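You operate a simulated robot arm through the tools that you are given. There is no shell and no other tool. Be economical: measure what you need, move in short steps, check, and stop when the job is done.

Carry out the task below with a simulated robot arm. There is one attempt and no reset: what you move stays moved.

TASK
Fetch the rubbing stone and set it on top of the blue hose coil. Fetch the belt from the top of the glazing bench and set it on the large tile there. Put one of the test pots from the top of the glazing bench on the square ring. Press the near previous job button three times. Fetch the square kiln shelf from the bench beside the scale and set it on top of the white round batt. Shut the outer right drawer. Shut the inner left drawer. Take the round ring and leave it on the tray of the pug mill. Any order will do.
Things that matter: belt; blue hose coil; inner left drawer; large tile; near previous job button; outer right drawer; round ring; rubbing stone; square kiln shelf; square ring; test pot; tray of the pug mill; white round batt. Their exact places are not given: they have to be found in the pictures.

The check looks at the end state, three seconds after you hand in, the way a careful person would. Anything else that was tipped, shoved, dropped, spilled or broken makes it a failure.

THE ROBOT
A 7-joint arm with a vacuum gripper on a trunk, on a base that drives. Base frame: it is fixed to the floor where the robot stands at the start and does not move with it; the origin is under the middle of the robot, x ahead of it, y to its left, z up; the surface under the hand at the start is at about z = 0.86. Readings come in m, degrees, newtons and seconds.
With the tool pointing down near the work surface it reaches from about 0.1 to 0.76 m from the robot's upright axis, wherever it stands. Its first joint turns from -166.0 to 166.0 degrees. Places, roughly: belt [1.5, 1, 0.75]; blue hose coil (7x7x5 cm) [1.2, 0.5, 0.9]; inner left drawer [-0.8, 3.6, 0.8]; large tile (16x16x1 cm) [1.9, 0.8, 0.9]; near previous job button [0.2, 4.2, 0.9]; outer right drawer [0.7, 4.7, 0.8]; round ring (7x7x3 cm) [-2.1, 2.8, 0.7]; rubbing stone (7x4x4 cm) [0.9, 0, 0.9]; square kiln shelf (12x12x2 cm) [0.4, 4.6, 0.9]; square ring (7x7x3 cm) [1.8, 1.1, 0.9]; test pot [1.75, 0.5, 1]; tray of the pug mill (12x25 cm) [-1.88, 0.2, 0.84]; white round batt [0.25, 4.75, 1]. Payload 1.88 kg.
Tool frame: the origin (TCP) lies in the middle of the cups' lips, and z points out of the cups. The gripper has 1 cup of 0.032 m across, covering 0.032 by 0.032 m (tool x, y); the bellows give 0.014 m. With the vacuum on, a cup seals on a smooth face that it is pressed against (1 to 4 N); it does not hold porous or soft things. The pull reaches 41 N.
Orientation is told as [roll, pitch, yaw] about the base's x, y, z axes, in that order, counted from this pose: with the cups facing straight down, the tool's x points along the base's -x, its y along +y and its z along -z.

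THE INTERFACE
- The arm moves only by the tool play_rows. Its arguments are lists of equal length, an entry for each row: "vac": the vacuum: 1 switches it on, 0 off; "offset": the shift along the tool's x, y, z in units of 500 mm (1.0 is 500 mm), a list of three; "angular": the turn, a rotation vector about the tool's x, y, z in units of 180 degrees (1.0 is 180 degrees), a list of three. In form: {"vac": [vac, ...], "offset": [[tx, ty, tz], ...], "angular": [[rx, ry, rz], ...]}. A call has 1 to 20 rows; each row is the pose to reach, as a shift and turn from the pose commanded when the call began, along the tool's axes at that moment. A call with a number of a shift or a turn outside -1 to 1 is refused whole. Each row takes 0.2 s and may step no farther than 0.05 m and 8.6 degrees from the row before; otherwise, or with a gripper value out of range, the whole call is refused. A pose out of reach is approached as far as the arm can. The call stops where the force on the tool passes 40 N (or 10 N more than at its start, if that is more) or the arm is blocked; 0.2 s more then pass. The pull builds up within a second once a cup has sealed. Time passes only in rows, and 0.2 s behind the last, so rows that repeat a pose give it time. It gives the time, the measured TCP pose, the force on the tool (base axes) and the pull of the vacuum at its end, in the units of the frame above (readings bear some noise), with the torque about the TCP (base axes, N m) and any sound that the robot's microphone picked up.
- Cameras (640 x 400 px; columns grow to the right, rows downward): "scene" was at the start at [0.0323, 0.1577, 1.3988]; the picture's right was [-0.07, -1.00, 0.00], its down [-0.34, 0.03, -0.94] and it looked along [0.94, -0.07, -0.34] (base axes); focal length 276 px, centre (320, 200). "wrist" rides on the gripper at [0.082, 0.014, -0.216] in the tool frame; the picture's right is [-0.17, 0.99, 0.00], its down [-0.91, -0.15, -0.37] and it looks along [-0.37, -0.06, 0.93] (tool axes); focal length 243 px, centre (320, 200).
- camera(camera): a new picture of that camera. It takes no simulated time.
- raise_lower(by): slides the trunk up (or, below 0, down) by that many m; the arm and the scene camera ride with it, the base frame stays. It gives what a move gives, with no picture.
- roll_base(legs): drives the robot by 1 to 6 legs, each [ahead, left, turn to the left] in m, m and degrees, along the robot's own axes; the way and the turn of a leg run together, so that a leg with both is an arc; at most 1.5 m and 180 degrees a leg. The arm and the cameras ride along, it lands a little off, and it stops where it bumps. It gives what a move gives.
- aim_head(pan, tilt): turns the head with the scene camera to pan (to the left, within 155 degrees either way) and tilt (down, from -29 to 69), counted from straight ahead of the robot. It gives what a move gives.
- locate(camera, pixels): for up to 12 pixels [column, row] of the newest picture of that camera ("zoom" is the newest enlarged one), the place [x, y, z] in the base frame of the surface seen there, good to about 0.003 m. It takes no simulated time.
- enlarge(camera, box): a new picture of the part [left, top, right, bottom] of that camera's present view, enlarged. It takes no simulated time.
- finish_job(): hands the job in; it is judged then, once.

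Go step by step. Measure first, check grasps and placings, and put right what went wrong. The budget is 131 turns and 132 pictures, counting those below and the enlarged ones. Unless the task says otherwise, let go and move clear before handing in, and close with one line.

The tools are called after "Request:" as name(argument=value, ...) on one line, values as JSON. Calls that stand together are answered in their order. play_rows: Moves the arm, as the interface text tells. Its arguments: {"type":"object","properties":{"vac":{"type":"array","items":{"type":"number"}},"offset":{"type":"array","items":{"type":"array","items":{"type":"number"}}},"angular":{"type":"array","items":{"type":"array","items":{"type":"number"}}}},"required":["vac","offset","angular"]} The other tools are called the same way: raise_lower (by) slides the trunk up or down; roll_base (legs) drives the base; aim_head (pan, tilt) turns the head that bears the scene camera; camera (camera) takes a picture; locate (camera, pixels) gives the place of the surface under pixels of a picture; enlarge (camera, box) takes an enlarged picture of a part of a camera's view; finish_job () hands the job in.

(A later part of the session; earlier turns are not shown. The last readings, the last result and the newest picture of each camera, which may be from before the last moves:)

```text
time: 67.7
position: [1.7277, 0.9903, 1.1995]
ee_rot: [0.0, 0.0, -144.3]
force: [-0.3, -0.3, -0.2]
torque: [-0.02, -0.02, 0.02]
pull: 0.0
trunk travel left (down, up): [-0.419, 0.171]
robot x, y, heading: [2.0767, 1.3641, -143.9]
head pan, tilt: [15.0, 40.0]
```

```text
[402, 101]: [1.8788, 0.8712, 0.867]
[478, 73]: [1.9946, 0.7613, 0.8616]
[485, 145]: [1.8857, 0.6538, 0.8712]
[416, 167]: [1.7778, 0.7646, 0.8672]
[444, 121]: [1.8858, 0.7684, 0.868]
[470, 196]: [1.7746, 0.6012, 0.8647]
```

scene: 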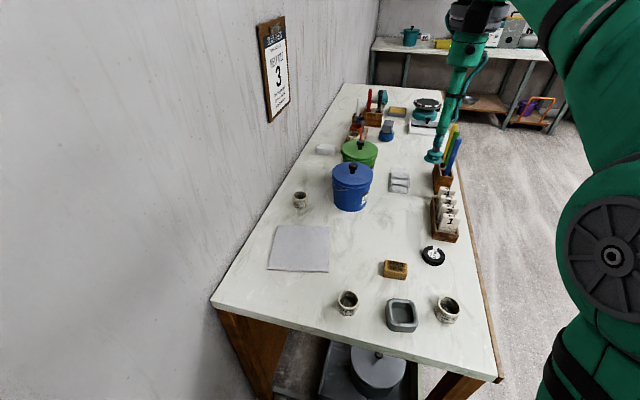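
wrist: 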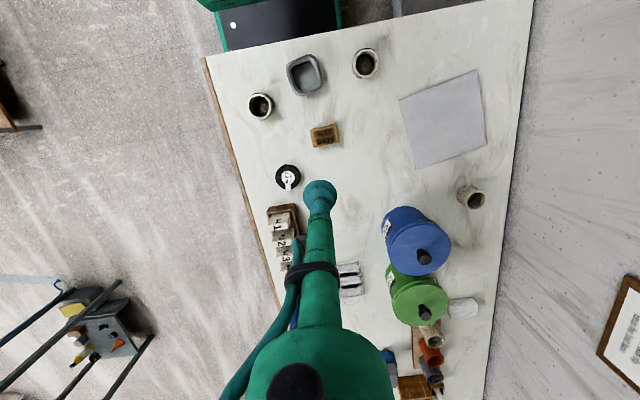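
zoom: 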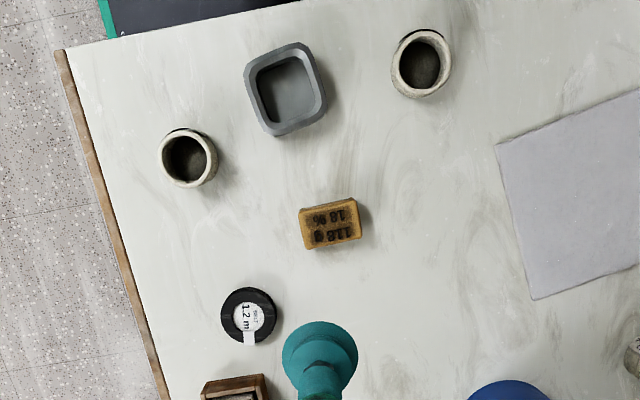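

I'll measure using proper zoom pixels and look closely at the test pots and belt.

Request:
locate(camera="zoom", pixels=[[244, 315], [229, 315], [272, 318], [248, 335], [186, 160], [160, 165], [215, 160], [285, 90], [252, 70], [318, 95], [420, 68], [398, 75]])

Request:
enlarge(camera="wrist", box=[270, 160, 310, 195])

Request:
enlarge(camera="wrist", box=[340, 42, 392, 82])

Request:
enlarge(camera="scene", box=[280, 180, 480, 340])

```text
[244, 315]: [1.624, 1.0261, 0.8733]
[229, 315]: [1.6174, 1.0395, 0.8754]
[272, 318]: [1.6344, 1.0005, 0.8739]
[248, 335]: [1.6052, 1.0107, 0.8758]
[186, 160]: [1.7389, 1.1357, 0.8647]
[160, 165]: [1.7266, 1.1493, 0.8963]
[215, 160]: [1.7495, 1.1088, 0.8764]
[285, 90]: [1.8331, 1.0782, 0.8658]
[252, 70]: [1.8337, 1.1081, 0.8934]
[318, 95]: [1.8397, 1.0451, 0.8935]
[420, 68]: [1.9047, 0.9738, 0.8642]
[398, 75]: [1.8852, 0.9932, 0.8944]
```

```text
11.43 times, centred on (290, 178) of wrist
```

zoom: 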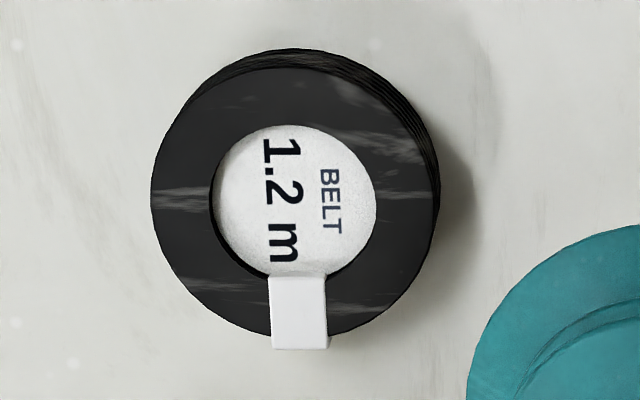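

```text
10.00 times, centred on (366, 62) of wrist
```

zoom: 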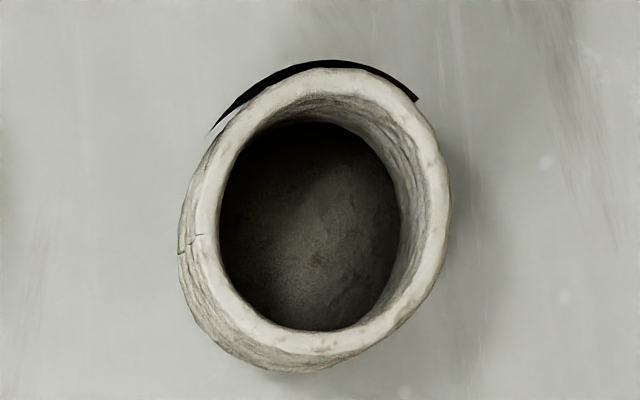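

```text
2.50 times, centred on (380, 260) of scene
```

zoom: 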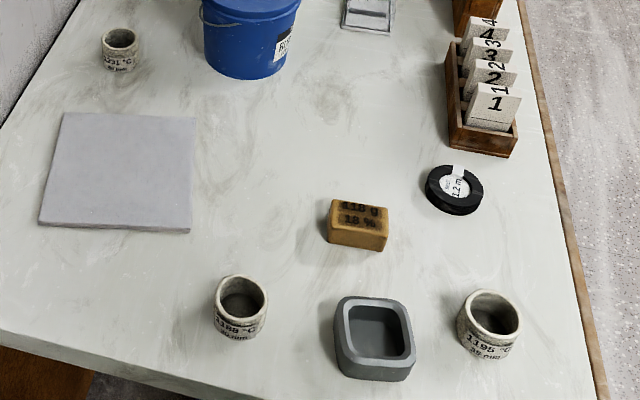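

The test pots are short cups about 5 cm wide with a floor at z≈0.864; the cup may fit inside. I'll measure the pots' bores and the ring opening, and read the labels.

Request:
enlarge(camera="scene", box=[325, 280, 475, 340])

Request:
enlarge(camera="wrist", box=[240, 45, 336, 125])

Request:
locate(camera="zoom", pixels=[[314, 140], [345, 85], [470, 55], [568, 240], [430, 285], [360, 130], [528, 140], [535, 185], [395, 280], [470, 90], [440, 190], [510, 120]])

```text
4.27 times, centred on (400, 310) of scene
```

zoom: 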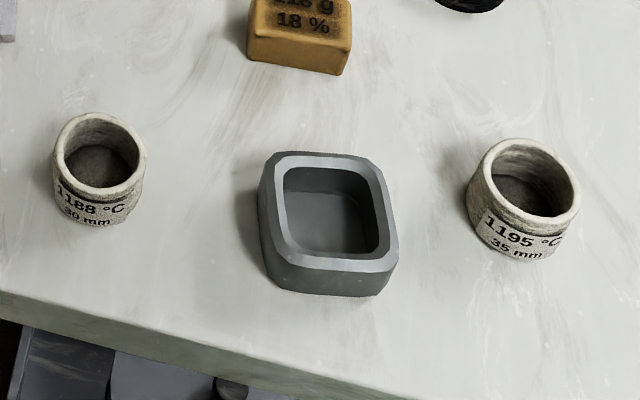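

```text
5.00 times, centred on (288, 85) of wrist
```

zoom: 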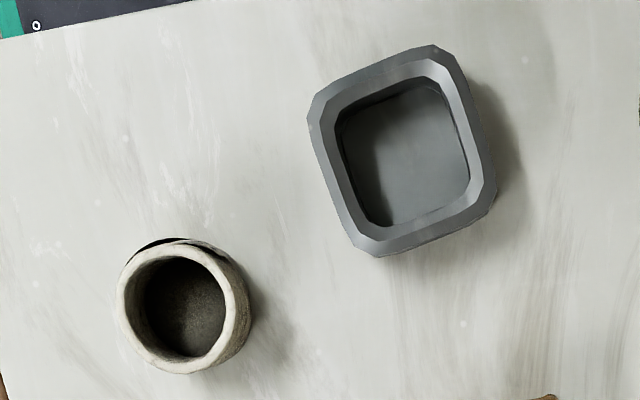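

```text
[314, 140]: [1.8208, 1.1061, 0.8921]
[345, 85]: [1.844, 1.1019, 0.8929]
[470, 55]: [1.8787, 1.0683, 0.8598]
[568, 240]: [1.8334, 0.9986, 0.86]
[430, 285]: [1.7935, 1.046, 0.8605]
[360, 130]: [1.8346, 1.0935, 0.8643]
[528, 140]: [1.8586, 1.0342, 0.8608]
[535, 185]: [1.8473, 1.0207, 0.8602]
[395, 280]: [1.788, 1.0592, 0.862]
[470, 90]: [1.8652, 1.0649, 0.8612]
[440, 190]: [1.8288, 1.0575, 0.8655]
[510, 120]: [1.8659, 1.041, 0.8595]
```

Comparing widths in the scene zoom, pot 1195 °C (right) is ~5.6 cm across and would sit on the ~5 cm ring opening, while the 1188 one would fall in; so I'll use the 1195 pot. First the belt: I'll locate its label centre and the pot's rim.

Request:
locate(camera="wrist", pixels=[[288, 178], [278, 178], [298, 178], [288, 170], [290, 189], [282, 178], [293, 178], [284, 173], [252, 114], [276, 104], [264, 95], [261, 118]])

Request:
enlarge(camera="wrist", box=[240, 90, 288, 120])

Request:
locate(camera="zoom", pixels=[[250, 330], [130, 200], [290, 70], [420, 180], [180, 110], [360, 290], [270, 200]])

```text
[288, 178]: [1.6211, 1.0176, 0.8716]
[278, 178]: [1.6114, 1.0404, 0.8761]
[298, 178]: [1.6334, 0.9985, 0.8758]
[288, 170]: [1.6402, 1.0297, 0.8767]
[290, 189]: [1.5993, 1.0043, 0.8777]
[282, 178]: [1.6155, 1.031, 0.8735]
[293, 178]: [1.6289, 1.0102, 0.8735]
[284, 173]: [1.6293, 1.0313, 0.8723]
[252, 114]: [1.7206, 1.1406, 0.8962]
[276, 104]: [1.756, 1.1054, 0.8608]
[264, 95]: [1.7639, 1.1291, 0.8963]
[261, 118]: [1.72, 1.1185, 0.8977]
```

```text
13.33 times, centred on (264, 105) of wrist
```

zoom: 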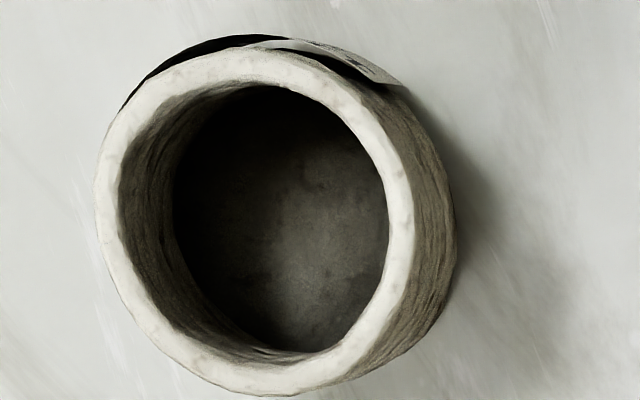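

```text
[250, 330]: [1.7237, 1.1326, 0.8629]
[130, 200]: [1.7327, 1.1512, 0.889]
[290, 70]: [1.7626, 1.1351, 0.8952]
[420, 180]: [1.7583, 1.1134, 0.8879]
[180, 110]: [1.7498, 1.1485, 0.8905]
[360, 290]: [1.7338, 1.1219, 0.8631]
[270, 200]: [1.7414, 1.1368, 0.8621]
```

I'll locate pot rim points more exactly.

Request:
locate(camera="zoom", pixels=[[108, 220], [401, 225], [255, 66], [250, 376], [155, 105], [365, 120], [160, 335], [350, 350]])

```text
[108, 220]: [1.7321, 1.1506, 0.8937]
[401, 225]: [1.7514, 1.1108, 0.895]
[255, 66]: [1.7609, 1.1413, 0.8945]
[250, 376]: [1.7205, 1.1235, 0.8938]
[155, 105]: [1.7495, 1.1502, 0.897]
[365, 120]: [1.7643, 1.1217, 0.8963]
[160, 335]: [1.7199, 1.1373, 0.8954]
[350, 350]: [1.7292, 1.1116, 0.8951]
```

Pot centre (1.741, 1.131), outer ≈4.8 cm, bore ≈4 cm. Now the ring opening must be compared.

Request:
enlarge(camera="wrist", box=[277, 50, 333, 100])

Request:
enlarge(camera="scene", box=[280, 180, 320, 215])

```text
8.00 times, centred on (305, 75) of wrist
```

zoom: 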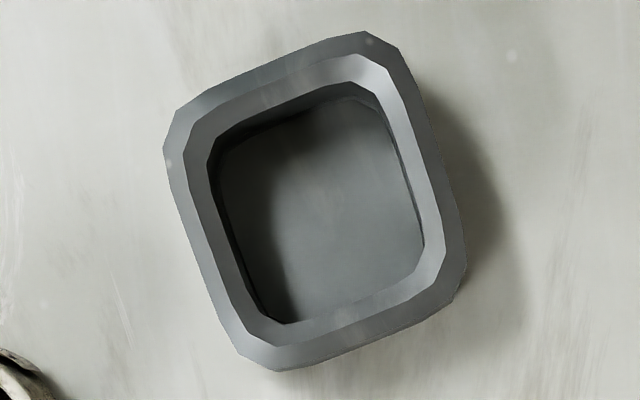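

```text
11.43 times, centred on (300, 198) of scene
```

zoom: 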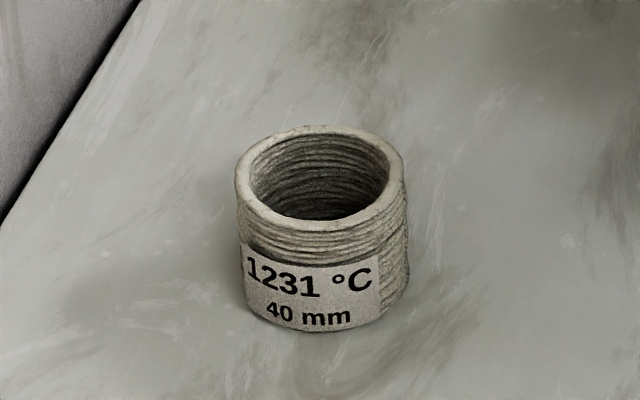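

I'll locate the ring's inner-edge and outer-edge points.

Request:
enlarge(camera="wrist", box=[277, 50, 333, 100])

Request:
locate(camera="zoom", pixels=[[172, 190], [190, 190], [210, 190], [222, 215], [400, 140], [418, 140], [432, 135], [270, 75], [280, 88], [290, 112], [345, 318], [350, 335]])

```text
8.00 times, centred on (305, 75) of wrist
```

zoom: 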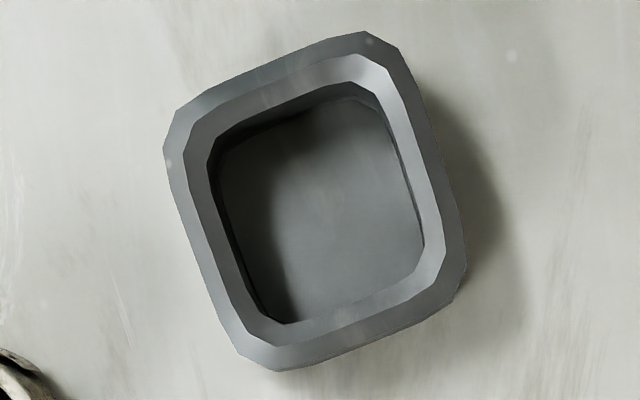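

```text
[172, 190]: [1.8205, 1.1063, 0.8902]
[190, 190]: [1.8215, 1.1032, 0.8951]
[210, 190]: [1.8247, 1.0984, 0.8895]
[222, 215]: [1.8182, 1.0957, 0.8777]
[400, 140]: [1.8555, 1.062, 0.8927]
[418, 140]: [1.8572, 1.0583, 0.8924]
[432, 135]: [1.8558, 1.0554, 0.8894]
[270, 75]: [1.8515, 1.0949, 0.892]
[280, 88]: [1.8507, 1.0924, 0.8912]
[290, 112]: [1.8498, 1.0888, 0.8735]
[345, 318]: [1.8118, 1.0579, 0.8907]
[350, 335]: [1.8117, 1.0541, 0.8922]
```

Pot outer diameter (~5 cm) roughly matches the ring's chamfered opening, so it needs good centring. First the belt: I'll move over its label centre (1.621, 1.019).

Request:
play_rows(vac=[0, 0, 0, 0, 0, 0, 0, 0, 0, 0], offset=[[-0.0465, -0.0571, 0], [-0.093, -0.1143, 0], [-0.1394, -0.1714, 0.0], [-0.1394, -0.1714, 0.09], [-0.1394, -0.1714, 0.18], [-0.1394, -0.1714, 0.27], [-0.1394, -0.1714, 0.36], [-0.1394, -0.1714, 0.45], [-0.1394, -0.1714, 0.54], [-0.1394, -0.1714, 0.58]], angular=[[0, 0, 0], [0, 0, 0], [0, 0, 0], [0, 0, 0], [0, 0, 0], [0, 0, 0], [0, 0, 0], [0, 0, 0], [0, 0, 0], [0, 0, 0]])

Request:
enlarge(camera="wrist", box=[256, 120, 384, 240])

```text
time: 69.9
position: [1.6207, 1.0172, 0.9082]
ee_rot: [0.1, 0.0, -144.2]
force: [0.3, 0.8, -0.2]
torque: [-0.02, -0.02, -0.01]
pull: 0.1
trunk travel left (down, up): [-0.419, 0.171]
robot x, y, heading: [2.0761, 1.3632, -144.0]
head pan, tilt: [15.0, 40.0]
```

```text
3.33 times, centred on (320, 180) of wrist
```

zoom: 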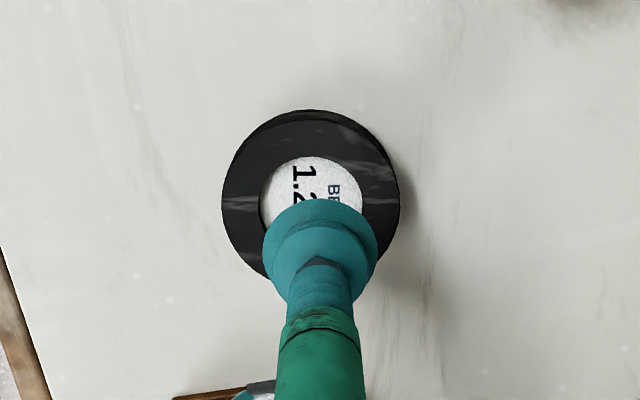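

The cup is slightly off the label; I'll measure the belt's rim from this closer view.

Request:
locate(camera="zoom", pixels=[[228, 200], [393, 200], [311, 130], [245, 255], [312, 162], [268, 200], [359, 190], [255, 150], [370, 150], [300, 185]])

```text
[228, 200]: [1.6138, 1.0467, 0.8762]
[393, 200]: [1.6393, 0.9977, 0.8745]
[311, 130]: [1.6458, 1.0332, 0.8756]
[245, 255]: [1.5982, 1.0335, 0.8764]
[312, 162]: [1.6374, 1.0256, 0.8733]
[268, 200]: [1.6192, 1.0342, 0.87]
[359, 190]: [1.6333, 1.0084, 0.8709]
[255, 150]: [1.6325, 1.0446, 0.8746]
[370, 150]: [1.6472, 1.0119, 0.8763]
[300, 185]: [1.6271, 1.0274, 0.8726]
```

Belt centre fits (1.6215, 1.0195); label recess ~3 cm across. I'll nudge and press down with vacuum, trying for a seal.

Request:
play_rows(vac=[1, 1, 1, 1, 1, 1, 1, 1, 1], offset=[[0.005, -0.004, 0.03], [0.005, -0.004, 0.055], [0.005, -0.004, 0.062], [0.005, -0.004, 0.068], [0.005, -0.004, 0.071], [0.005, -0.004, 0.071], [0.005, -0.004, 0.071], [0.005, -0.004, 0.071], [0.005, -0.004, 0.071]], angular=[[0, 0, 0], [0, 0, 0], [0, 0, 0], [0, 0, 0], [0, 0, 0], [0, 0, 0], [0, 0, 0], [0, 0, 0], [0, 0, 0]])

```text
time: 71.9
position: [1.6228, 1.0206, 0.875]
ee_rot: [0.1, -0.1, -144.1]
force: [-0.3, -1.6, 6.5]
torque: [0.0, -0.01, 0.0]
pull: 40.8
trunk travel left (down, up): [-0.419, 0.171]
robot x, y, heading: [2.072, 1.3619, -144.3]
head pan, tilt: [15.0, 40.0]
```

Sealed at 41 N. I'll lift and carry the belt over to the tile centre (1.884, 0.763), turning the tool with the arm.

Request:
play_rows(vac=[1, 1, 1, 1, 1, 1, 1, 1, 1, 1, 1, 1, 1, 1, 1], offset=[[0, 0, -0.02], [0, 0, -0.09], [0, 0, -0.17], [0, 0, -0.25], [0.0138, 0.0804, -0.28], [0.0276, 0.1608, -0.28], [0.0414, 0.2411, -0.28], [0.0552, 0.3215, -0.28], [0.069, 0.4019, -0.28], [0.0828, 0.4823, -0.28], [0.0966, 0.5626, -0.28], [0.1104, 0.643, -0.28], [0.124, 0.7234, -0.28], [0.124, 0.7234, -0.2], [0.124, 0.7234, -0.12]], angular=[[0, 0, 0], [0, 0, 0], [0, 0, 0], [0, 0, 0], [0, 0, -0.022], [0, 0, -0.044], [0, 0, -0.066], [0, 0, -0.088], [0, 0, -0.11], [0, 0, -0.132], [0, 0, -0.154], [0, 0, -0.176], [0, 0, -0.2], [0, 0, -0.2], [0, 0, -0.2]])

Request:
camera(camera="wrist")

```text
time: 75.1
position: [1.8847, 0.7639, 0.9346]
ee_rot: [0.0, -0.1, -108.2]
force: [-0.3, 0.7, -0.1]
torque: [-0.01, 0.0, -0.01]
pull: 40.4
trunk travel left (down, up): [-0.419, 0.171]
robot x, y, heading: [2.0785, 1.3626, -144.1]
head pan, tilt: [15.0, 40.0]
```

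```text
89 pictures are left
```

wrist: 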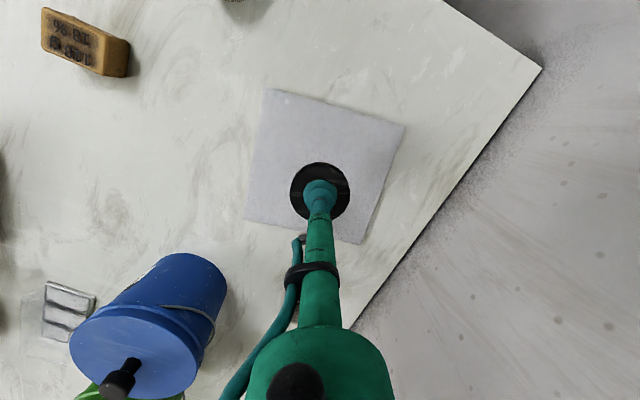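

The belt is over the tile. I'll lower to contact.

Request:
play_rows(vac=[1, 1, 1, 1, 1, 1], offset=[[0, 0, 0.06], [0, 0, 0.085], [0, 0, 0.092], [0, 0, 0.096], [0, 0, 0.1], [0, 0, 0.1]], angular=[[0, 0, 0], [0, 0, 0], [0, 0, 0], [0, 0, 0], [0, 0, 0], [0, 0, 0]])

```text
time: 76.5
position: [1.885, 0.7648, 0.8837]
ee_rot: [0.0, 0.1, -108.2]
force: [1.1, -0.1, 0.1]
torque: [0.02, -0.05, -0.02]
pull: 40.6
trunk travel left (down, up): [-0.419, 0.171]
robot x, y, heading: [2.0728, 1.3612, -144.1]
head pan, tilt: [15.0, 40.0]
```

Request:
play_rows(vac=[1, 1, 1, 1], offset=[[0, 0, 0.004], [0, 0, 0.007], [0, 0, 0.01], [0, 0, 0.01]], angular=[[0, 0, 0], [0, 0, 0], [0, 0, 0], [0, 0, 0]])

```text
time: 77.5
position: [1.8852, 0.7642, 0.8815]
ee_rot: [0.0, -0.2, -108.2]
force: [1.8, 1.0, 15.8]
torque: [0.11, -0.03, -0.02]
pull: 40.8
trunk travel left (down, up): [-0.419, 0.171]
robot x, y, heading: [2.0783, 1.3622, -144.3]
head pan, tilt: [15.0, 40.0]
```

Contact (16 N). Release, rise, and move on over the 1195 test pot.

Request:
play_rows(vac=[0, 0, 0, 0, 0, 0, 0, 0, 0, 0, 0, 0, 0, 0, 0, 0, 0], offset=[[0, 0, 0], [0, 0, 0], [0, 0, 0], [0, 0, 0], [0, 0, -0.02], [0, 0, -0.09], [0, 0, -0.17], [0, 0, -0.25], [0.0674, -0.0559, -0.27], [0.1349, -0.1118, -0.27], [0.2023, -0.1677, -0.27], [0.2698, -0.2236, -0.27], [0.3372, -0.2794, -0.27], [0.4047, -0.3353, -0.27], [0.4721, -0.3912, -0.27], [0.5396, -0.4471, -0.27], [0.607, -0.503, -0.27]], angular=[[0, 0, 0], [0, 0, 0], [0, 0, 0], [0, 0, 0], [0, 0, 0], [0, 0, 0], [0, 0, 0], [0, 0, 0], [0, 0, 0.0228], [0, 0, 0.0456], [0, 0, 0.0683], [0, 0, 0.0911], [0, 0, 0.1139], [0, 0, 0.1367], [0, 0, 0.1594], [0, 0, 0.1822], [0, 0, 0.205]])

Request:
camera(camera="scene")

Request:
camera(camera="wrist")

```text
time: 81.1
position: [1.7402, 1.1311, 1.014]
ee_rot: [0.1, 0.0, -145.1]
force: [0.2, 0.2, -0.8]
torque: [0.04, -0.04, 0.01]
pull: 0.1
trunk travel left (down, up): [-0.419, 0.171]
robot x, y, heading: [2.0756, 1.3637, -144.0]
head pan, tilt: [15.0, 40.0]
```

```text
88 pictures are left
```

scene: 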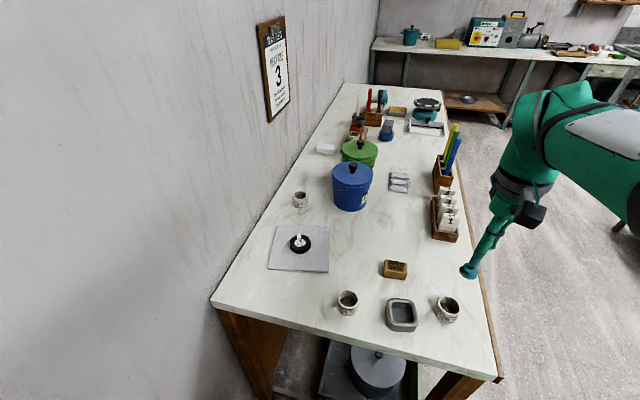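

```text
87 pictures are left
```

wrist: 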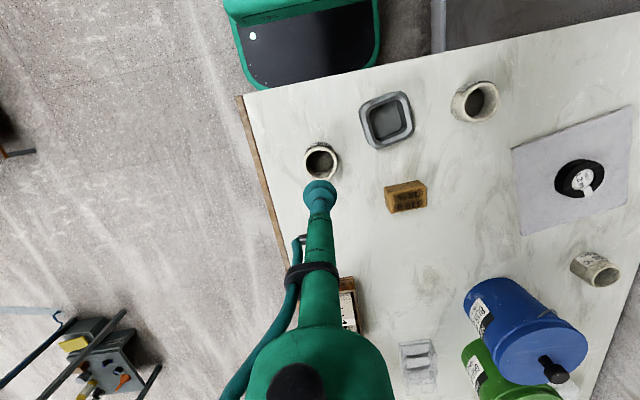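

The belt is on the tile. I'll descend to about 3 cm above the pot rim and recheck the alignment.

Request:
play_rows(vac=[0, 0, 0, 0], offset=[[0, 0, 0.07], [0, 0, 0.14], [0, 0, 0.18], [0, 0, 0.18]], angular=[[0, 0, 0], [0, 0, 0], [0, 0, 0], [0, 0, 0]])

Request:
enlarge(camera="wrist", box=[272, 135, 368, 225])

```text
time: 82.1
position: [1.7405, 1.1317, 0.9238]
ee_rot: [0.0, 0.0, -145.1]
force: [0.2, 0.8, 1.0]
torque: [-0.01, -0.01, -0.01]
pull: 0.1
trunk travel left (down, up): [-0.419, 0.171]
robot x, y, heading: [2.0714, 1.3592, -144.2]
head pan, tilt: [15.0, 40.0]
```

```text
4.44 times, centred on (320, 180) of wrist
```

zoom: 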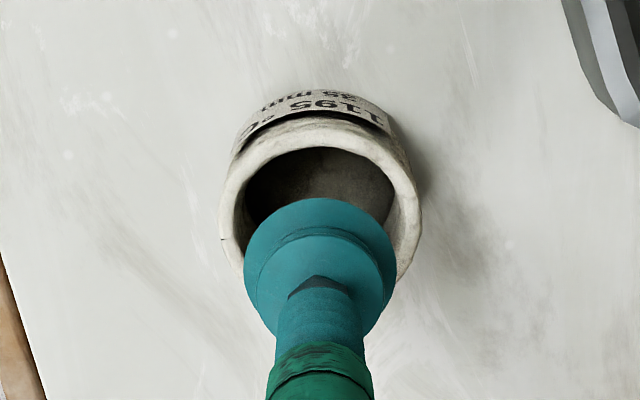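

Laterally centred; I'll check the other direction with rim points.

Request:
locate(camera="zoom", pixels=[[228, 200], [412, 200], [318, 133], [237, 255], [407, 260], [255, 155], [385, 152], [320, 170]])

```text
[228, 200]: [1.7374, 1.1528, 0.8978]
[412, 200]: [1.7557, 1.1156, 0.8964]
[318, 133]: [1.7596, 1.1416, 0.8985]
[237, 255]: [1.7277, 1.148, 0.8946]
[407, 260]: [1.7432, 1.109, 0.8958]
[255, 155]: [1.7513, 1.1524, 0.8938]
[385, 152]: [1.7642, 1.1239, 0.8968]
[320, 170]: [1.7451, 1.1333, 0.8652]
```

Pot centre ≈ (1.741, 1.1315), well within clearance. I'll go down into the bore with vacuum to the floor at ~0.863.

Request:
play_rows(vac=[1, 1, 1, 1, 1, 1, 1, 1, 1, 1, 1, 1], offset=[[0.0025, 0, 0.03], [0.0025, 0, 0.06], [0.0025, 0, 0.085], [0.0025, 0, 0.105], [0.0025, 0, 0.114], [0.0025, 0, 0.119], [0.0025, 0, 0.122], [0.0025, 0, 0.124], [0.0025, 0, 0.124], [0.0025, 0, 0.124], [0.0025, 0, 0.124], [0.0025, 0, 0.124]], angular=[[0, 0, 0], [0, 0, 0], [0, 0, 0], [0, 0, 0], [0, 0, 0], [0, 0, 0], [0, 0, 0], [0, 0, 0], [0, 0, 0], [0, 0, 0], [0, 0, 0], [0, 0, 0]])

```text
time: 84.7
position: [1.7415, 1.1319, 0.8629]
ee_rot: [0.1, 0.1, -145.1]
force: [2.1, 1.5, 1.7]
torque: [-0.03, 0.05, 0.01]
pull: 40.6
trunk travel left (down, up): [-0.419, 0.171]
robot x, y, heading: [2.0784, 1.3597, -144.2]
head pan, tilt: [15.0, 40.0]
```

Sealed. I'll lift the pot 12 cm and re-measure the ring from this view.

Request:
play_rows(vac=[1, 1, 1, 1, 1], offset=[[0, 0, -0.02], [0, 0, -0.08], [0, 0, -0.16], [0, 0, -0.24], [0, 0, -0.24]], angular=[[0, 0, 0], [0, 0, 0], [0, 0, 0], [0, 0, 0], [0, 0, 0]])

Request:
enlarge(camera="wrist", box=[352, 80, 424, 160])

Request:
enlarge(camera="scene", box=[376, 240, 500, 340])

```text
time: 85.9
position: [1.7423, 1.1322, 0.9853]
ee_rot: [0.0, 0.0, -145.1]
force: [0.7, 0.8, 0.6]
torque: [0.0, 0.01, -0.02]
pull: 40.0
trunk travel left (down, up): [-0.419, 0.171]
robot x, y, heading: [2.0746, 1.3616, -143.9]
head pan, tilt: [15.0, 40.0]
```

```text
5.00 times, centred on (388, 120) of wrist
```

zoom: 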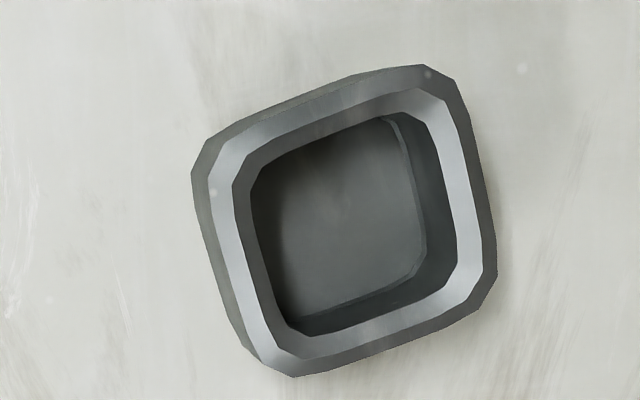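

```text
4.00 times, centred on (438, 290) of scene
```

zoom: 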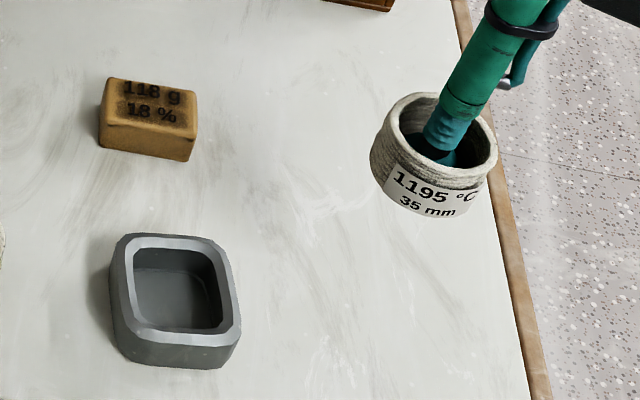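

Crest line midpoints in the wrist zoom: left (230,245), right (468,185), top (330,113), bottom (380,335). I'll locate them along with the inner edge.

Request:
locate(camera="wrist", pixels=[[370, 129], [417.2, 117], [390, 103], [400, 147], [374.5, 128], [412.5, 119], [391, 107], [398, 142.5]])

```text
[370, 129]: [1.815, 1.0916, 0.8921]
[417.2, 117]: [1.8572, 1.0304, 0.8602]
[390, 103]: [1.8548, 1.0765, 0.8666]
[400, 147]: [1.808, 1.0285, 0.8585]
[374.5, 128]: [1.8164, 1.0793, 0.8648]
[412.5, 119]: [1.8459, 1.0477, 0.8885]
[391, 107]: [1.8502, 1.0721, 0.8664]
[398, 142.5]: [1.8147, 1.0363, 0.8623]
```

Those pixels referred to an older frame, so I'll re-enlarge and locate in the zoom.

Request:
enlarge(camera="wrist", box=[352, 80, 424, 160])

Request:
locate(camera="zoom", pixels=[[230, 245], [466, 185], [330, 113], [380, 335], [245, 240], [455, 192], [333, 128], [375, 325], [222, 248], [476, 182], [326, 98], [385, 346]])

```text
5.00 times, centred on (388, 120) of wrist
```

zoom: 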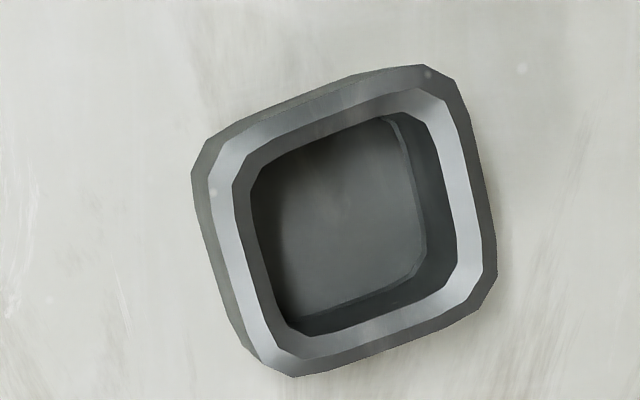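

```text
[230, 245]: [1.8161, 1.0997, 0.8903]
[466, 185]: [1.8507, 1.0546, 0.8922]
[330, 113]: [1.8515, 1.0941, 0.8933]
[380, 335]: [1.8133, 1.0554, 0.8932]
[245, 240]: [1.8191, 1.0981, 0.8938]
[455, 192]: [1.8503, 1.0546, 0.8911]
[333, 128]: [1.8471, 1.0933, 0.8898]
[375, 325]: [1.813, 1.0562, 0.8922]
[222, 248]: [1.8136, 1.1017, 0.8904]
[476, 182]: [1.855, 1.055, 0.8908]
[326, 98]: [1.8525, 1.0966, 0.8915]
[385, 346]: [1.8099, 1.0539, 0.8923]
```

Ring centre is (1.833, 1.0765); the opening is about 5 cm with a grey floor. I'll move the pot over it and stop just above.

Request:
play_rows(vac=[1, 1, 1, 1, 1, 1, 1], offset=[[0.0286, 0.065, 0], [0.0572, 0.13, 0], [0.0858, 0.195, 0], [0.0858, 0.195, 0.06], [0.0858, 0.195, 0.12], [0.0858, 0.195, 0.14], [0.0858, 0.195, 0.14]], angular=[[0, 0, 0], [0, 0, 0], [0, 0, 0], [0, 0, 0], [0, 0, 0], [0, 0, 0], [0, 0, 0]])

Request:
enlarge(camera="wrist", box=[272, 125, 368, 225])

Request:
enlarge(camera="scene", box=[360, 260, 440, 340])

```text
time: 87.5
position: [1.8326, 1.0759, 0.9129]
ee_rot: [0.0, 0.0, -145.1]
force: [-0.3, 0.0, -0.4]
torque: [-0.03, 0.01, 0.01]
pull: 40.5
trunk travel left (down, up): [-0.419, 0.171]
robot x, y, heading: [2.0752, 1.3628, -144.1]
head pan, tilt: [15.0, 40.0]
```

```text
4.00 times, centred on (320, 175) of wrist
```

zoom: 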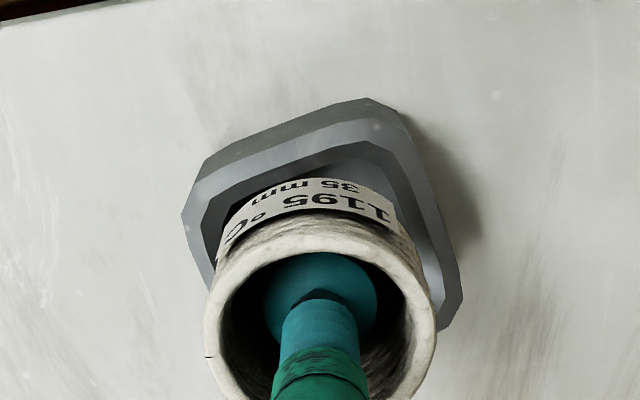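

```text
5.00 times, centred on (400, 300) of scene
```

zoom: 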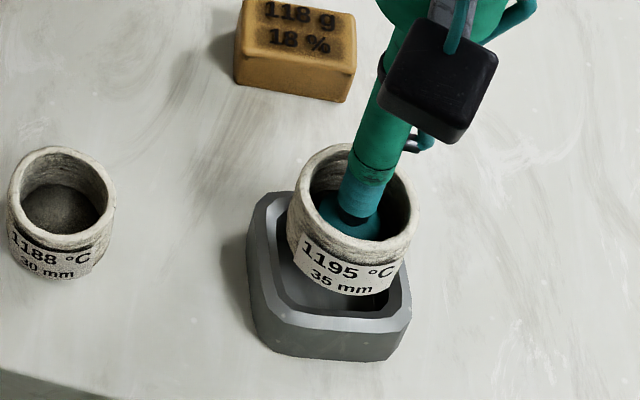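

It hovers over the ring. I'll lower in small steps watching force.

Request:
play_rows(vac=[1, 1, 1, 1, 1, 1], offset=[[0, 0, 0.012], [0, 0, 0.02], [0, 0, 0.026], [0, 0, 0.03], [0, 0, 0.034], [0, 0, 0.034]], angular=[[0, 0, 0], [0, 0, 0], [0, 0, 0], [0, 0, 0], [0, 0, 0], [0, 0, 0]])

```text
time: 88.9
position: [1.8327, 1.0754, 0.8957]
ee_rot: [0.0, 0.1, -145.2]
force: [-0.3, 0.3, -0.2]
torque: [-0.02, -0.03, 0.0]
pull: 41.0
trunk travel left (down, up): [-0.419, 0.171]
robot x, y, heading: [2.0734, 1.3608, -144.2]
head pan, tilt: [15.0, 40.0]
```

Request:
play_rows(vac=[1, 1, 1, 1, 1, 1], offset=[[0, 0, 0.004], [0, 0, 0.008], [0, 0, 0.012], [0, 0, 0.016], [0, 0, 0.018], [0, 0, 0.018]], angular=[[0, 0, 0], [0, 0, 0], [0, 0, 0], [0, 0, 0], [0, 0, 0], [0, 0, 0]])

Request:
enlarge(camera="scene", box=[360, 260, 440, 340])

```text
time: 90.3
position: [1.8318, 1.0765, 0.8884]
ee_rot: [0.1, -0.2, -145.1]
force: [1.4, -1.7, 25.7]
torque: [0.01, -0.04, 0.01]
pull: 40.1
trunk travel left (down, up): [-0.419, 0.171]
robot x, y, heading: [2.0787, 1.3618, -144.2]
head pan, tilt: [15.0, 40.0]
```

```text
5.00 times, centred on (400, 300) of scene
```

zoom: 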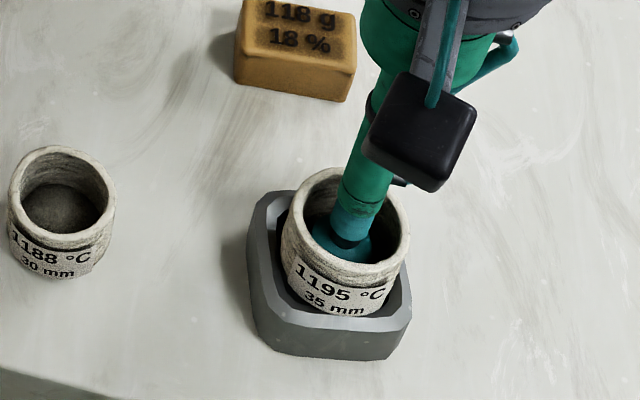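

It seats in the ring's chamfer (26 N). Release and lift straight up.

Request:
play_rows(vac=[0, 0, 0, 0, 0, 0, 0, 0, 0, 0], offset=[[0, 0, -0.003], [0, 0, -0.003], [0, 0, -0.003], [0, 0, -0.003], [0, 0, -0.003], [0, 0, -0.02], [0, 0, -0.08], [0, 0, -0.16], [0, 0, -0.24], [0, 0, -0.32]], angular=[[0, 0, 0], [0, 0, 0], [0, 0, 0], [0, 0, 0], [0, 0, 0], [0, 0, 0], [0, 0, 0], [0, 0, 0], [0, 0, 0], [0, 0, 0]])

Request:
enlarge(camera="scene", box=[340, 240, 460, 340])

Request:
enlarge(camera="wrist", box=[272, 115, 368, 215])

```text
time: 92.5
position: [1.8338, 1.0767, 1.0462]
ee_rot: [-0.1, 0.1, -145.1]
force: [0.5, -0.2, -0.5]
torque: [0.02, 0.0, 0.01]
pull: 0.1
trunk travel left (down, up): [-0.419, 0.171]
robot x, y, heading: [2.0745, 1.3583, -144.3]
head pan, tilt: [15.0, 40.0]
```

```text
4.00 times, centred on (400, 290) of scene
```

zoom: 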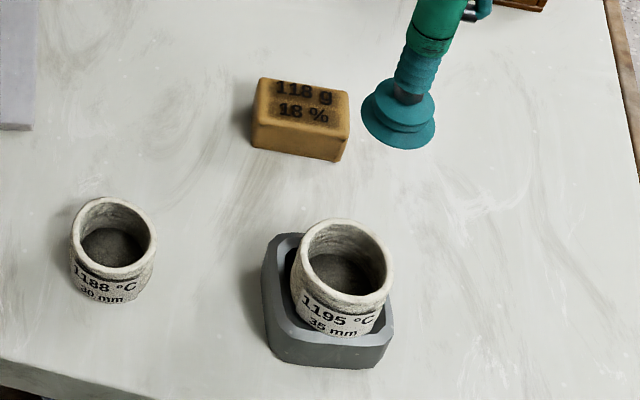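

```text
4.00 times, centred on (320, 165) of wrist
```

zoom: 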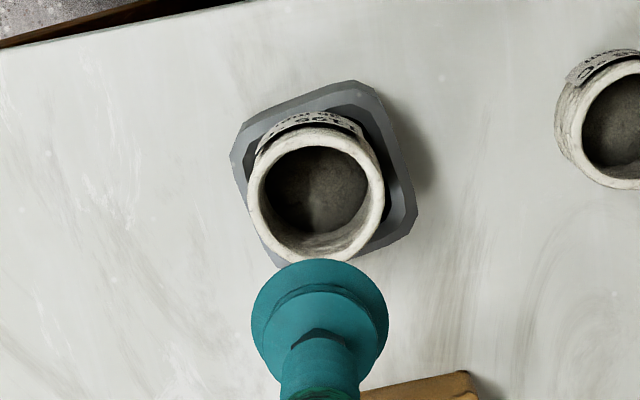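

I'll check that the pot is level on the ring.

Request:
locate(camera="zoom", pixels=[[255, 205], [378, 195], [316, 135], [320, 255], [270, 155], [360, 240]])

Request:
aim_head(pan=-60, tilt=20)

Request:
camera(camera="scene")

```text
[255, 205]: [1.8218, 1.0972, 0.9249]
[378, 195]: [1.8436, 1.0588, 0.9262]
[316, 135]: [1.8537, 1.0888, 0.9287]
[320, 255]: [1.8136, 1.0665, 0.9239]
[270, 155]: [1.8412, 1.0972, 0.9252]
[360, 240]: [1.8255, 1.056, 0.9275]
```

```text
time: 93.9
position: [1.834, 1.0773, 1.046]
ee_rot: [0.0, -0.1, -145.1]
force: [-0.2, -0.5, 0.0]
torque: [0.02, 0.01, -0.01]
pull: 0.0
trunk travel left (down, up): [-0.419, 0.171]
robot x, y, heading: [2.0786, 1.3641, -144.0]
head pan, tilt: [-60.0, 20.0]
```

```text
77 pictures are left
```

scene: 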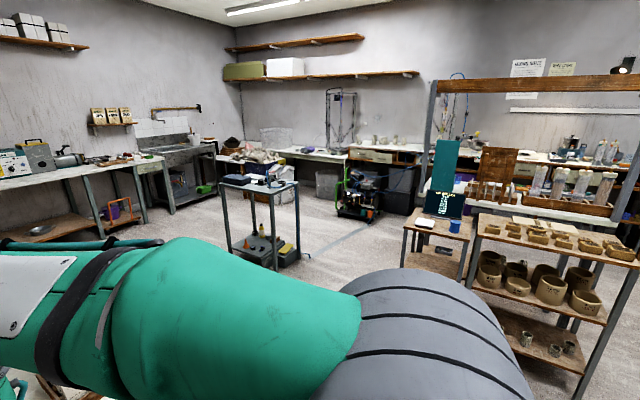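

The pot is level on the ring. Now I'll map the way to the far benches: locating island legs, floor and back bench edges.

Request:
locate(camera="scene", pixels=[[403, 265], [440, 270], [578, 398], [525, 368], [500, 250], [345, 235], [275, 270], [225, 255], [292, 235], [350, 160], [320, 150], [435, 205]])

Request:
aim_head(pan=-110, tilt=20)

Request:
camera(camera="scene")

```text
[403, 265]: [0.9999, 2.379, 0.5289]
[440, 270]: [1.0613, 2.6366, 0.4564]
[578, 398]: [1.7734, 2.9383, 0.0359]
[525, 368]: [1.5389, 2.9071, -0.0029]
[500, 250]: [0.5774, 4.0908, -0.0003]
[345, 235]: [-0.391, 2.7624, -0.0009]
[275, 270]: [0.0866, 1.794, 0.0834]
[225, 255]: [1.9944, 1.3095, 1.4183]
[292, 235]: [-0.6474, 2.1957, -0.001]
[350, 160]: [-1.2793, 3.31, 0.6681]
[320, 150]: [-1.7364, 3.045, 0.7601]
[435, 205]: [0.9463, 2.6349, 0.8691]
```

```text
time: 95.1
position: [1.8332, 1.0757, 1.0467]
ee_rot: [0.0, 0.0, -145.1]
force: [0.4, 1.0, 0.0]
torque: [-0.03, 0.01, 0.0]
pull: 0.1
trunk travel left (down, up): [-0.419, 0.171]
robot x, y, heading: [2.0786, 1.3651, -144.0]
head pan, tilt: [-110.0, 20.0]
```

```text
76 pictures are left
```

scene: 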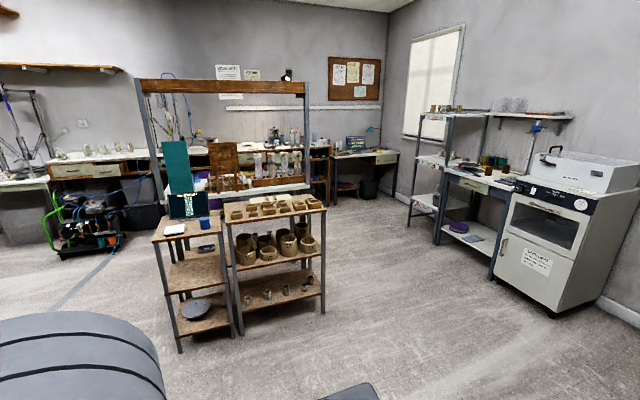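

I have a frame for the room: back bench front about 2.9–3.3 m beyond, the island between. I'll lift, then drive out around the right end of the island.

Request:
play_rows(vac=[0, 0, 0, 0], offset=[[0, 0, -0.08], [0, 0, -0.16], [0, 0, -0.24], [0, 0, -0.3]], angular=[[0, 0, 0], [0, 0, 0], [0, 0, 0], [0, 0, 0]])

Request:
roll_base(legs=[[-0.45, 0, 0], [0, -1.0, 0], [-0.8, 0, 0], [0, 0, -89.5], [0.7, 0, 0]])

Request:
aim_head(pan=25, tilt=20)

Request:
camera(camera="scene")

```text
time: 96.1
position: [1.8331, 1.0762, 1.1969]
ee_rot: [0.0, 0.1, -145.1]
force: [-0.1, -0.6, 0.5]
torque: [0.02, -0.03, -0.01]
pull: 0.1
trunk travel left (down, up): [-0.419, 0.171]
robot x, y, heading: [2.0756, 1.3616, -144.2]
head pan, tilt: [-110.0, 20.0]
```

```text
time: 114.7
position: [1.7959, 3.6998, 1.1961]
ee_rot: [0.0, 0.0, 126.1]
force: [0.3, 0.2, 0.0]
torque: [0.02, 0.02, 0.0]
pull: 0.1
trunk travel left (down, up): [-0.419, 0.171]
robot x, y, heading: [2.0864, 3.4611, 126.9]
head pan, tilt: [-110.0, 20.0]
```

```text
time: 116.9
position: [1.7963, 3.6988, 1.1964]
ee_rot: [0.1, 0.1, 126.1]
force: [0.1, -0.3, -0.4]
torque: [-0.01, -0.03, -0.01]
pull: 0.0
trunk travel left (down, up): [-0.419, 0.171]
robot x, y, heading: [2.0891, 3.4587, 127.1]
head pan, tilt: [25.0, 20.0]
```

```text
75 pictures are left
```

scene: 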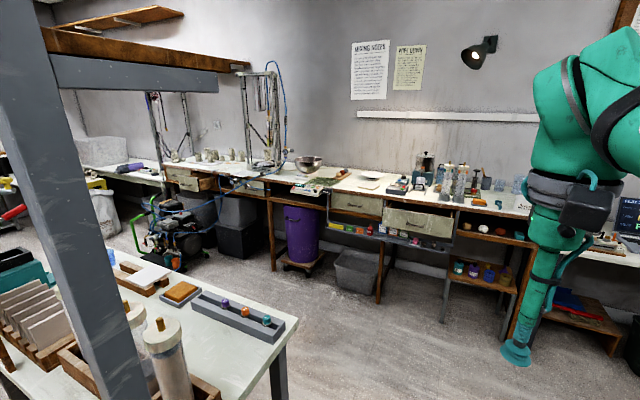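

I see the long back bench with drawers at (190,180), (240,186), (357,203), (410,219). I'll locate and zoom to identify things.

Request:
locate(camera="scene", pixels=[[190, 182], [243, 187], [355, 205], [410, 222], [270, 198], [460, 208], [368, 176], [330, 180], [283, 345], [295, 318], [378, 300], [310, 165]])

Request:
enlarge(camera="scene", box=[250, 140, 490, 290])

Request:
enlarge(camera="scene", box=[80, 120, 320, 270])

```text
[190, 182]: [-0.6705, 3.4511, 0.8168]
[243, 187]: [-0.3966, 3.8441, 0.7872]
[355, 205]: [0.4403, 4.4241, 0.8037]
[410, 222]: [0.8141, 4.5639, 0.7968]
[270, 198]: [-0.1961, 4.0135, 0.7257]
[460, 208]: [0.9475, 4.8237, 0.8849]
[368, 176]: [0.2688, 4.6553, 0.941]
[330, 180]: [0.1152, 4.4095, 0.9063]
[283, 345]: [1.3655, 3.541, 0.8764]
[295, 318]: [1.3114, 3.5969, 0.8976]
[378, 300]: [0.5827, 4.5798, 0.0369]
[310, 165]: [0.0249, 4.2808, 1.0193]
```

```text
2.67 times, centred on (370, 215) of scene
```

zoom: 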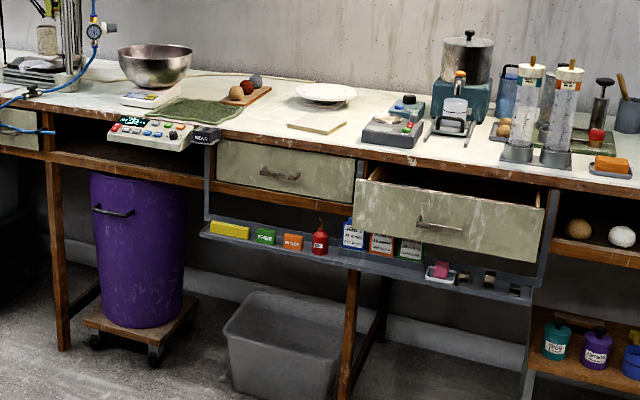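

```text
2.67 times, centred on (200, 195) of scene
```

zoom: 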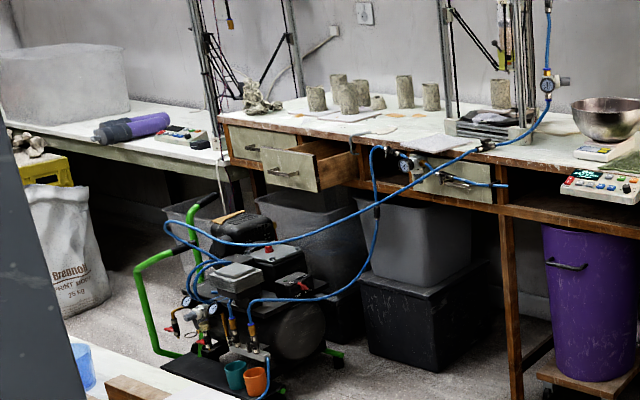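

The layout is clear: the outer right drawer stands open (face at about (0.81, 4.56)), scale with round batt, kiln shelf on the bench, control panel with buttons at the front. I'll drive into the aisle between island and bench, facing along the bench with it on my right.

Request:
roll_base(legs=[[1.2, 0, 0], [0, 0, 89.5], [0.4, 0, 0]])

Request:
aim_head(pan=-75, tilt=35)

Request:
camera(camera="scene")

Request:
camera(camera="wrist")

```text
time: 128.9
position: [0.7933, 3.8897, 1.1973]
ee_rot: [0.1, 0.0, -143.5]
force: [-0.2, 0.0, 0.4]
torque: [0.01, -0.04, 0.02]
pull: 0.0
trunk travel left (down, up): [-0.419, 0.171]
robot x, y, heading: [1.0269, 4.1823, -142.4]
head pan, tilt: [25.0, 20.0]
```

```text
time: 130.7
position: [0.7917, 3.8887, 1.1964]
ee_rot: [0.1, 0.0, -143.5]
force: [0.4, -0.1, -0.4]
torque: [0.0, -0.01, 0.0]
pull: 0.1
trunk travel left (down, up): [-0.419, 0.171]
robot x, y, heading: [1.0296, 4.1821, -142.5]
head pan, tilt: [-75.0, 35.0]
```

```text
72 pictures are left
```

scene: 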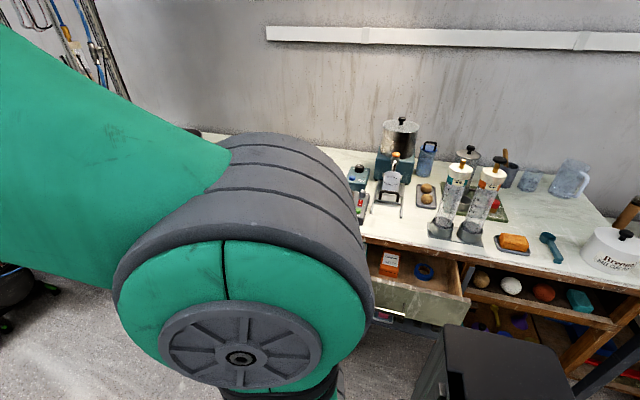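

```text
71 pictures are left
```

wrist: 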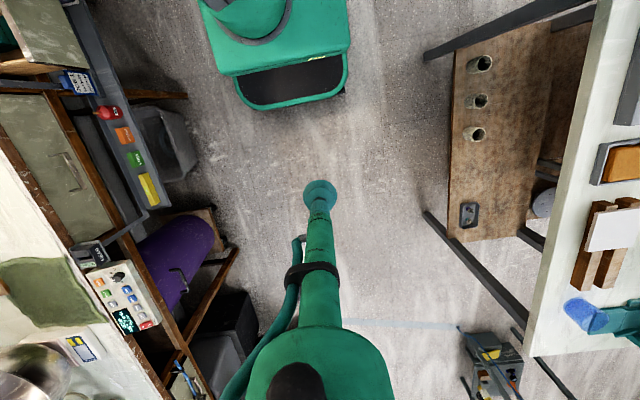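

I'm beside the open drawer. I'll locate its face, the bench edge, the bottle shelf, and the button panel.

Request:
locate(camera="scene", pixels=[[374, 278], [470, 298], [420, 305], [410, 318], [380, 315], [462, 322], [430, 253], [395, 322]])

Request:
locate(camera="wrist", pixels=[[145, 180], [70, 175], [50, 150], [130, 90], [118, 262], [150, 320], [125, 320], [110, 262], [85, 30]])

Request:
enlarge(camera="wrist", box=[64, 230, 176, 340])

Request:
enlarge(camera="scene", box=[350, 225, 500, 335])

```text
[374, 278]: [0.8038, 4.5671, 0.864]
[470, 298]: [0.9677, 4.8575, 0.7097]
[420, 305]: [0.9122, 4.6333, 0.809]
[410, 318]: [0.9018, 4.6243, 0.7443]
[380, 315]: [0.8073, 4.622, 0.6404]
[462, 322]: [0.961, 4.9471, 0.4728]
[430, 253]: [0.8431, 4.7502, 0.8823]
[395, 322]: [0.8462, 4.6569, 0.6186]
```

```text
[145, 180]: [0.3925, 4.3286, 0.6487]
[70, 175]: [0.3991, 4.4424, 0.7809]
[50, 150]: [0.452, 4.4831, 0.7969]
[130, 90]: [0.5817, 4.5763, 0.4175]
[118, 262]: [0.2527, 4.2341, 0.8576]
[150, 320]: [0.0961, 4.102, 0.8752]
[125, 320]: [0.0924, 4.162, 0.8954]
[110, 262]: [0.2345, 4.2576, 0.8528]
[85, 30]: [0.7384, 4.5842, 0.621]
```

```text
3.64 times, centred on (120, 285) of wrist
```

zoom: 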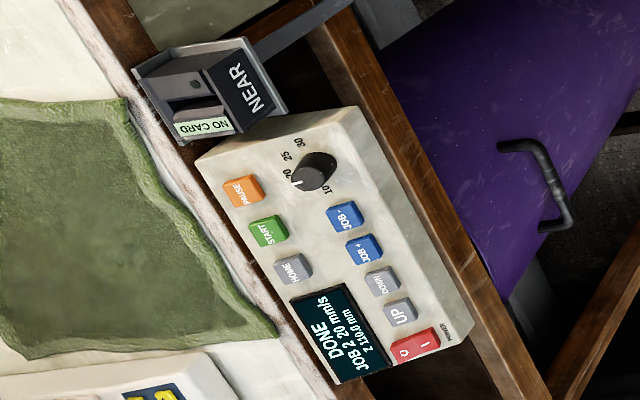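

```text
3.64 times, centred on (425, 280) of scene
```

zoom: 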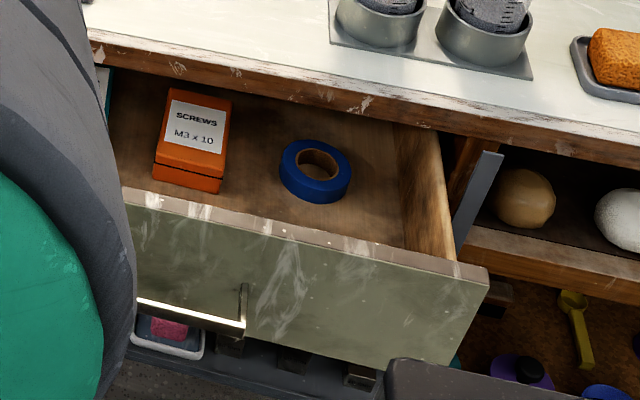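

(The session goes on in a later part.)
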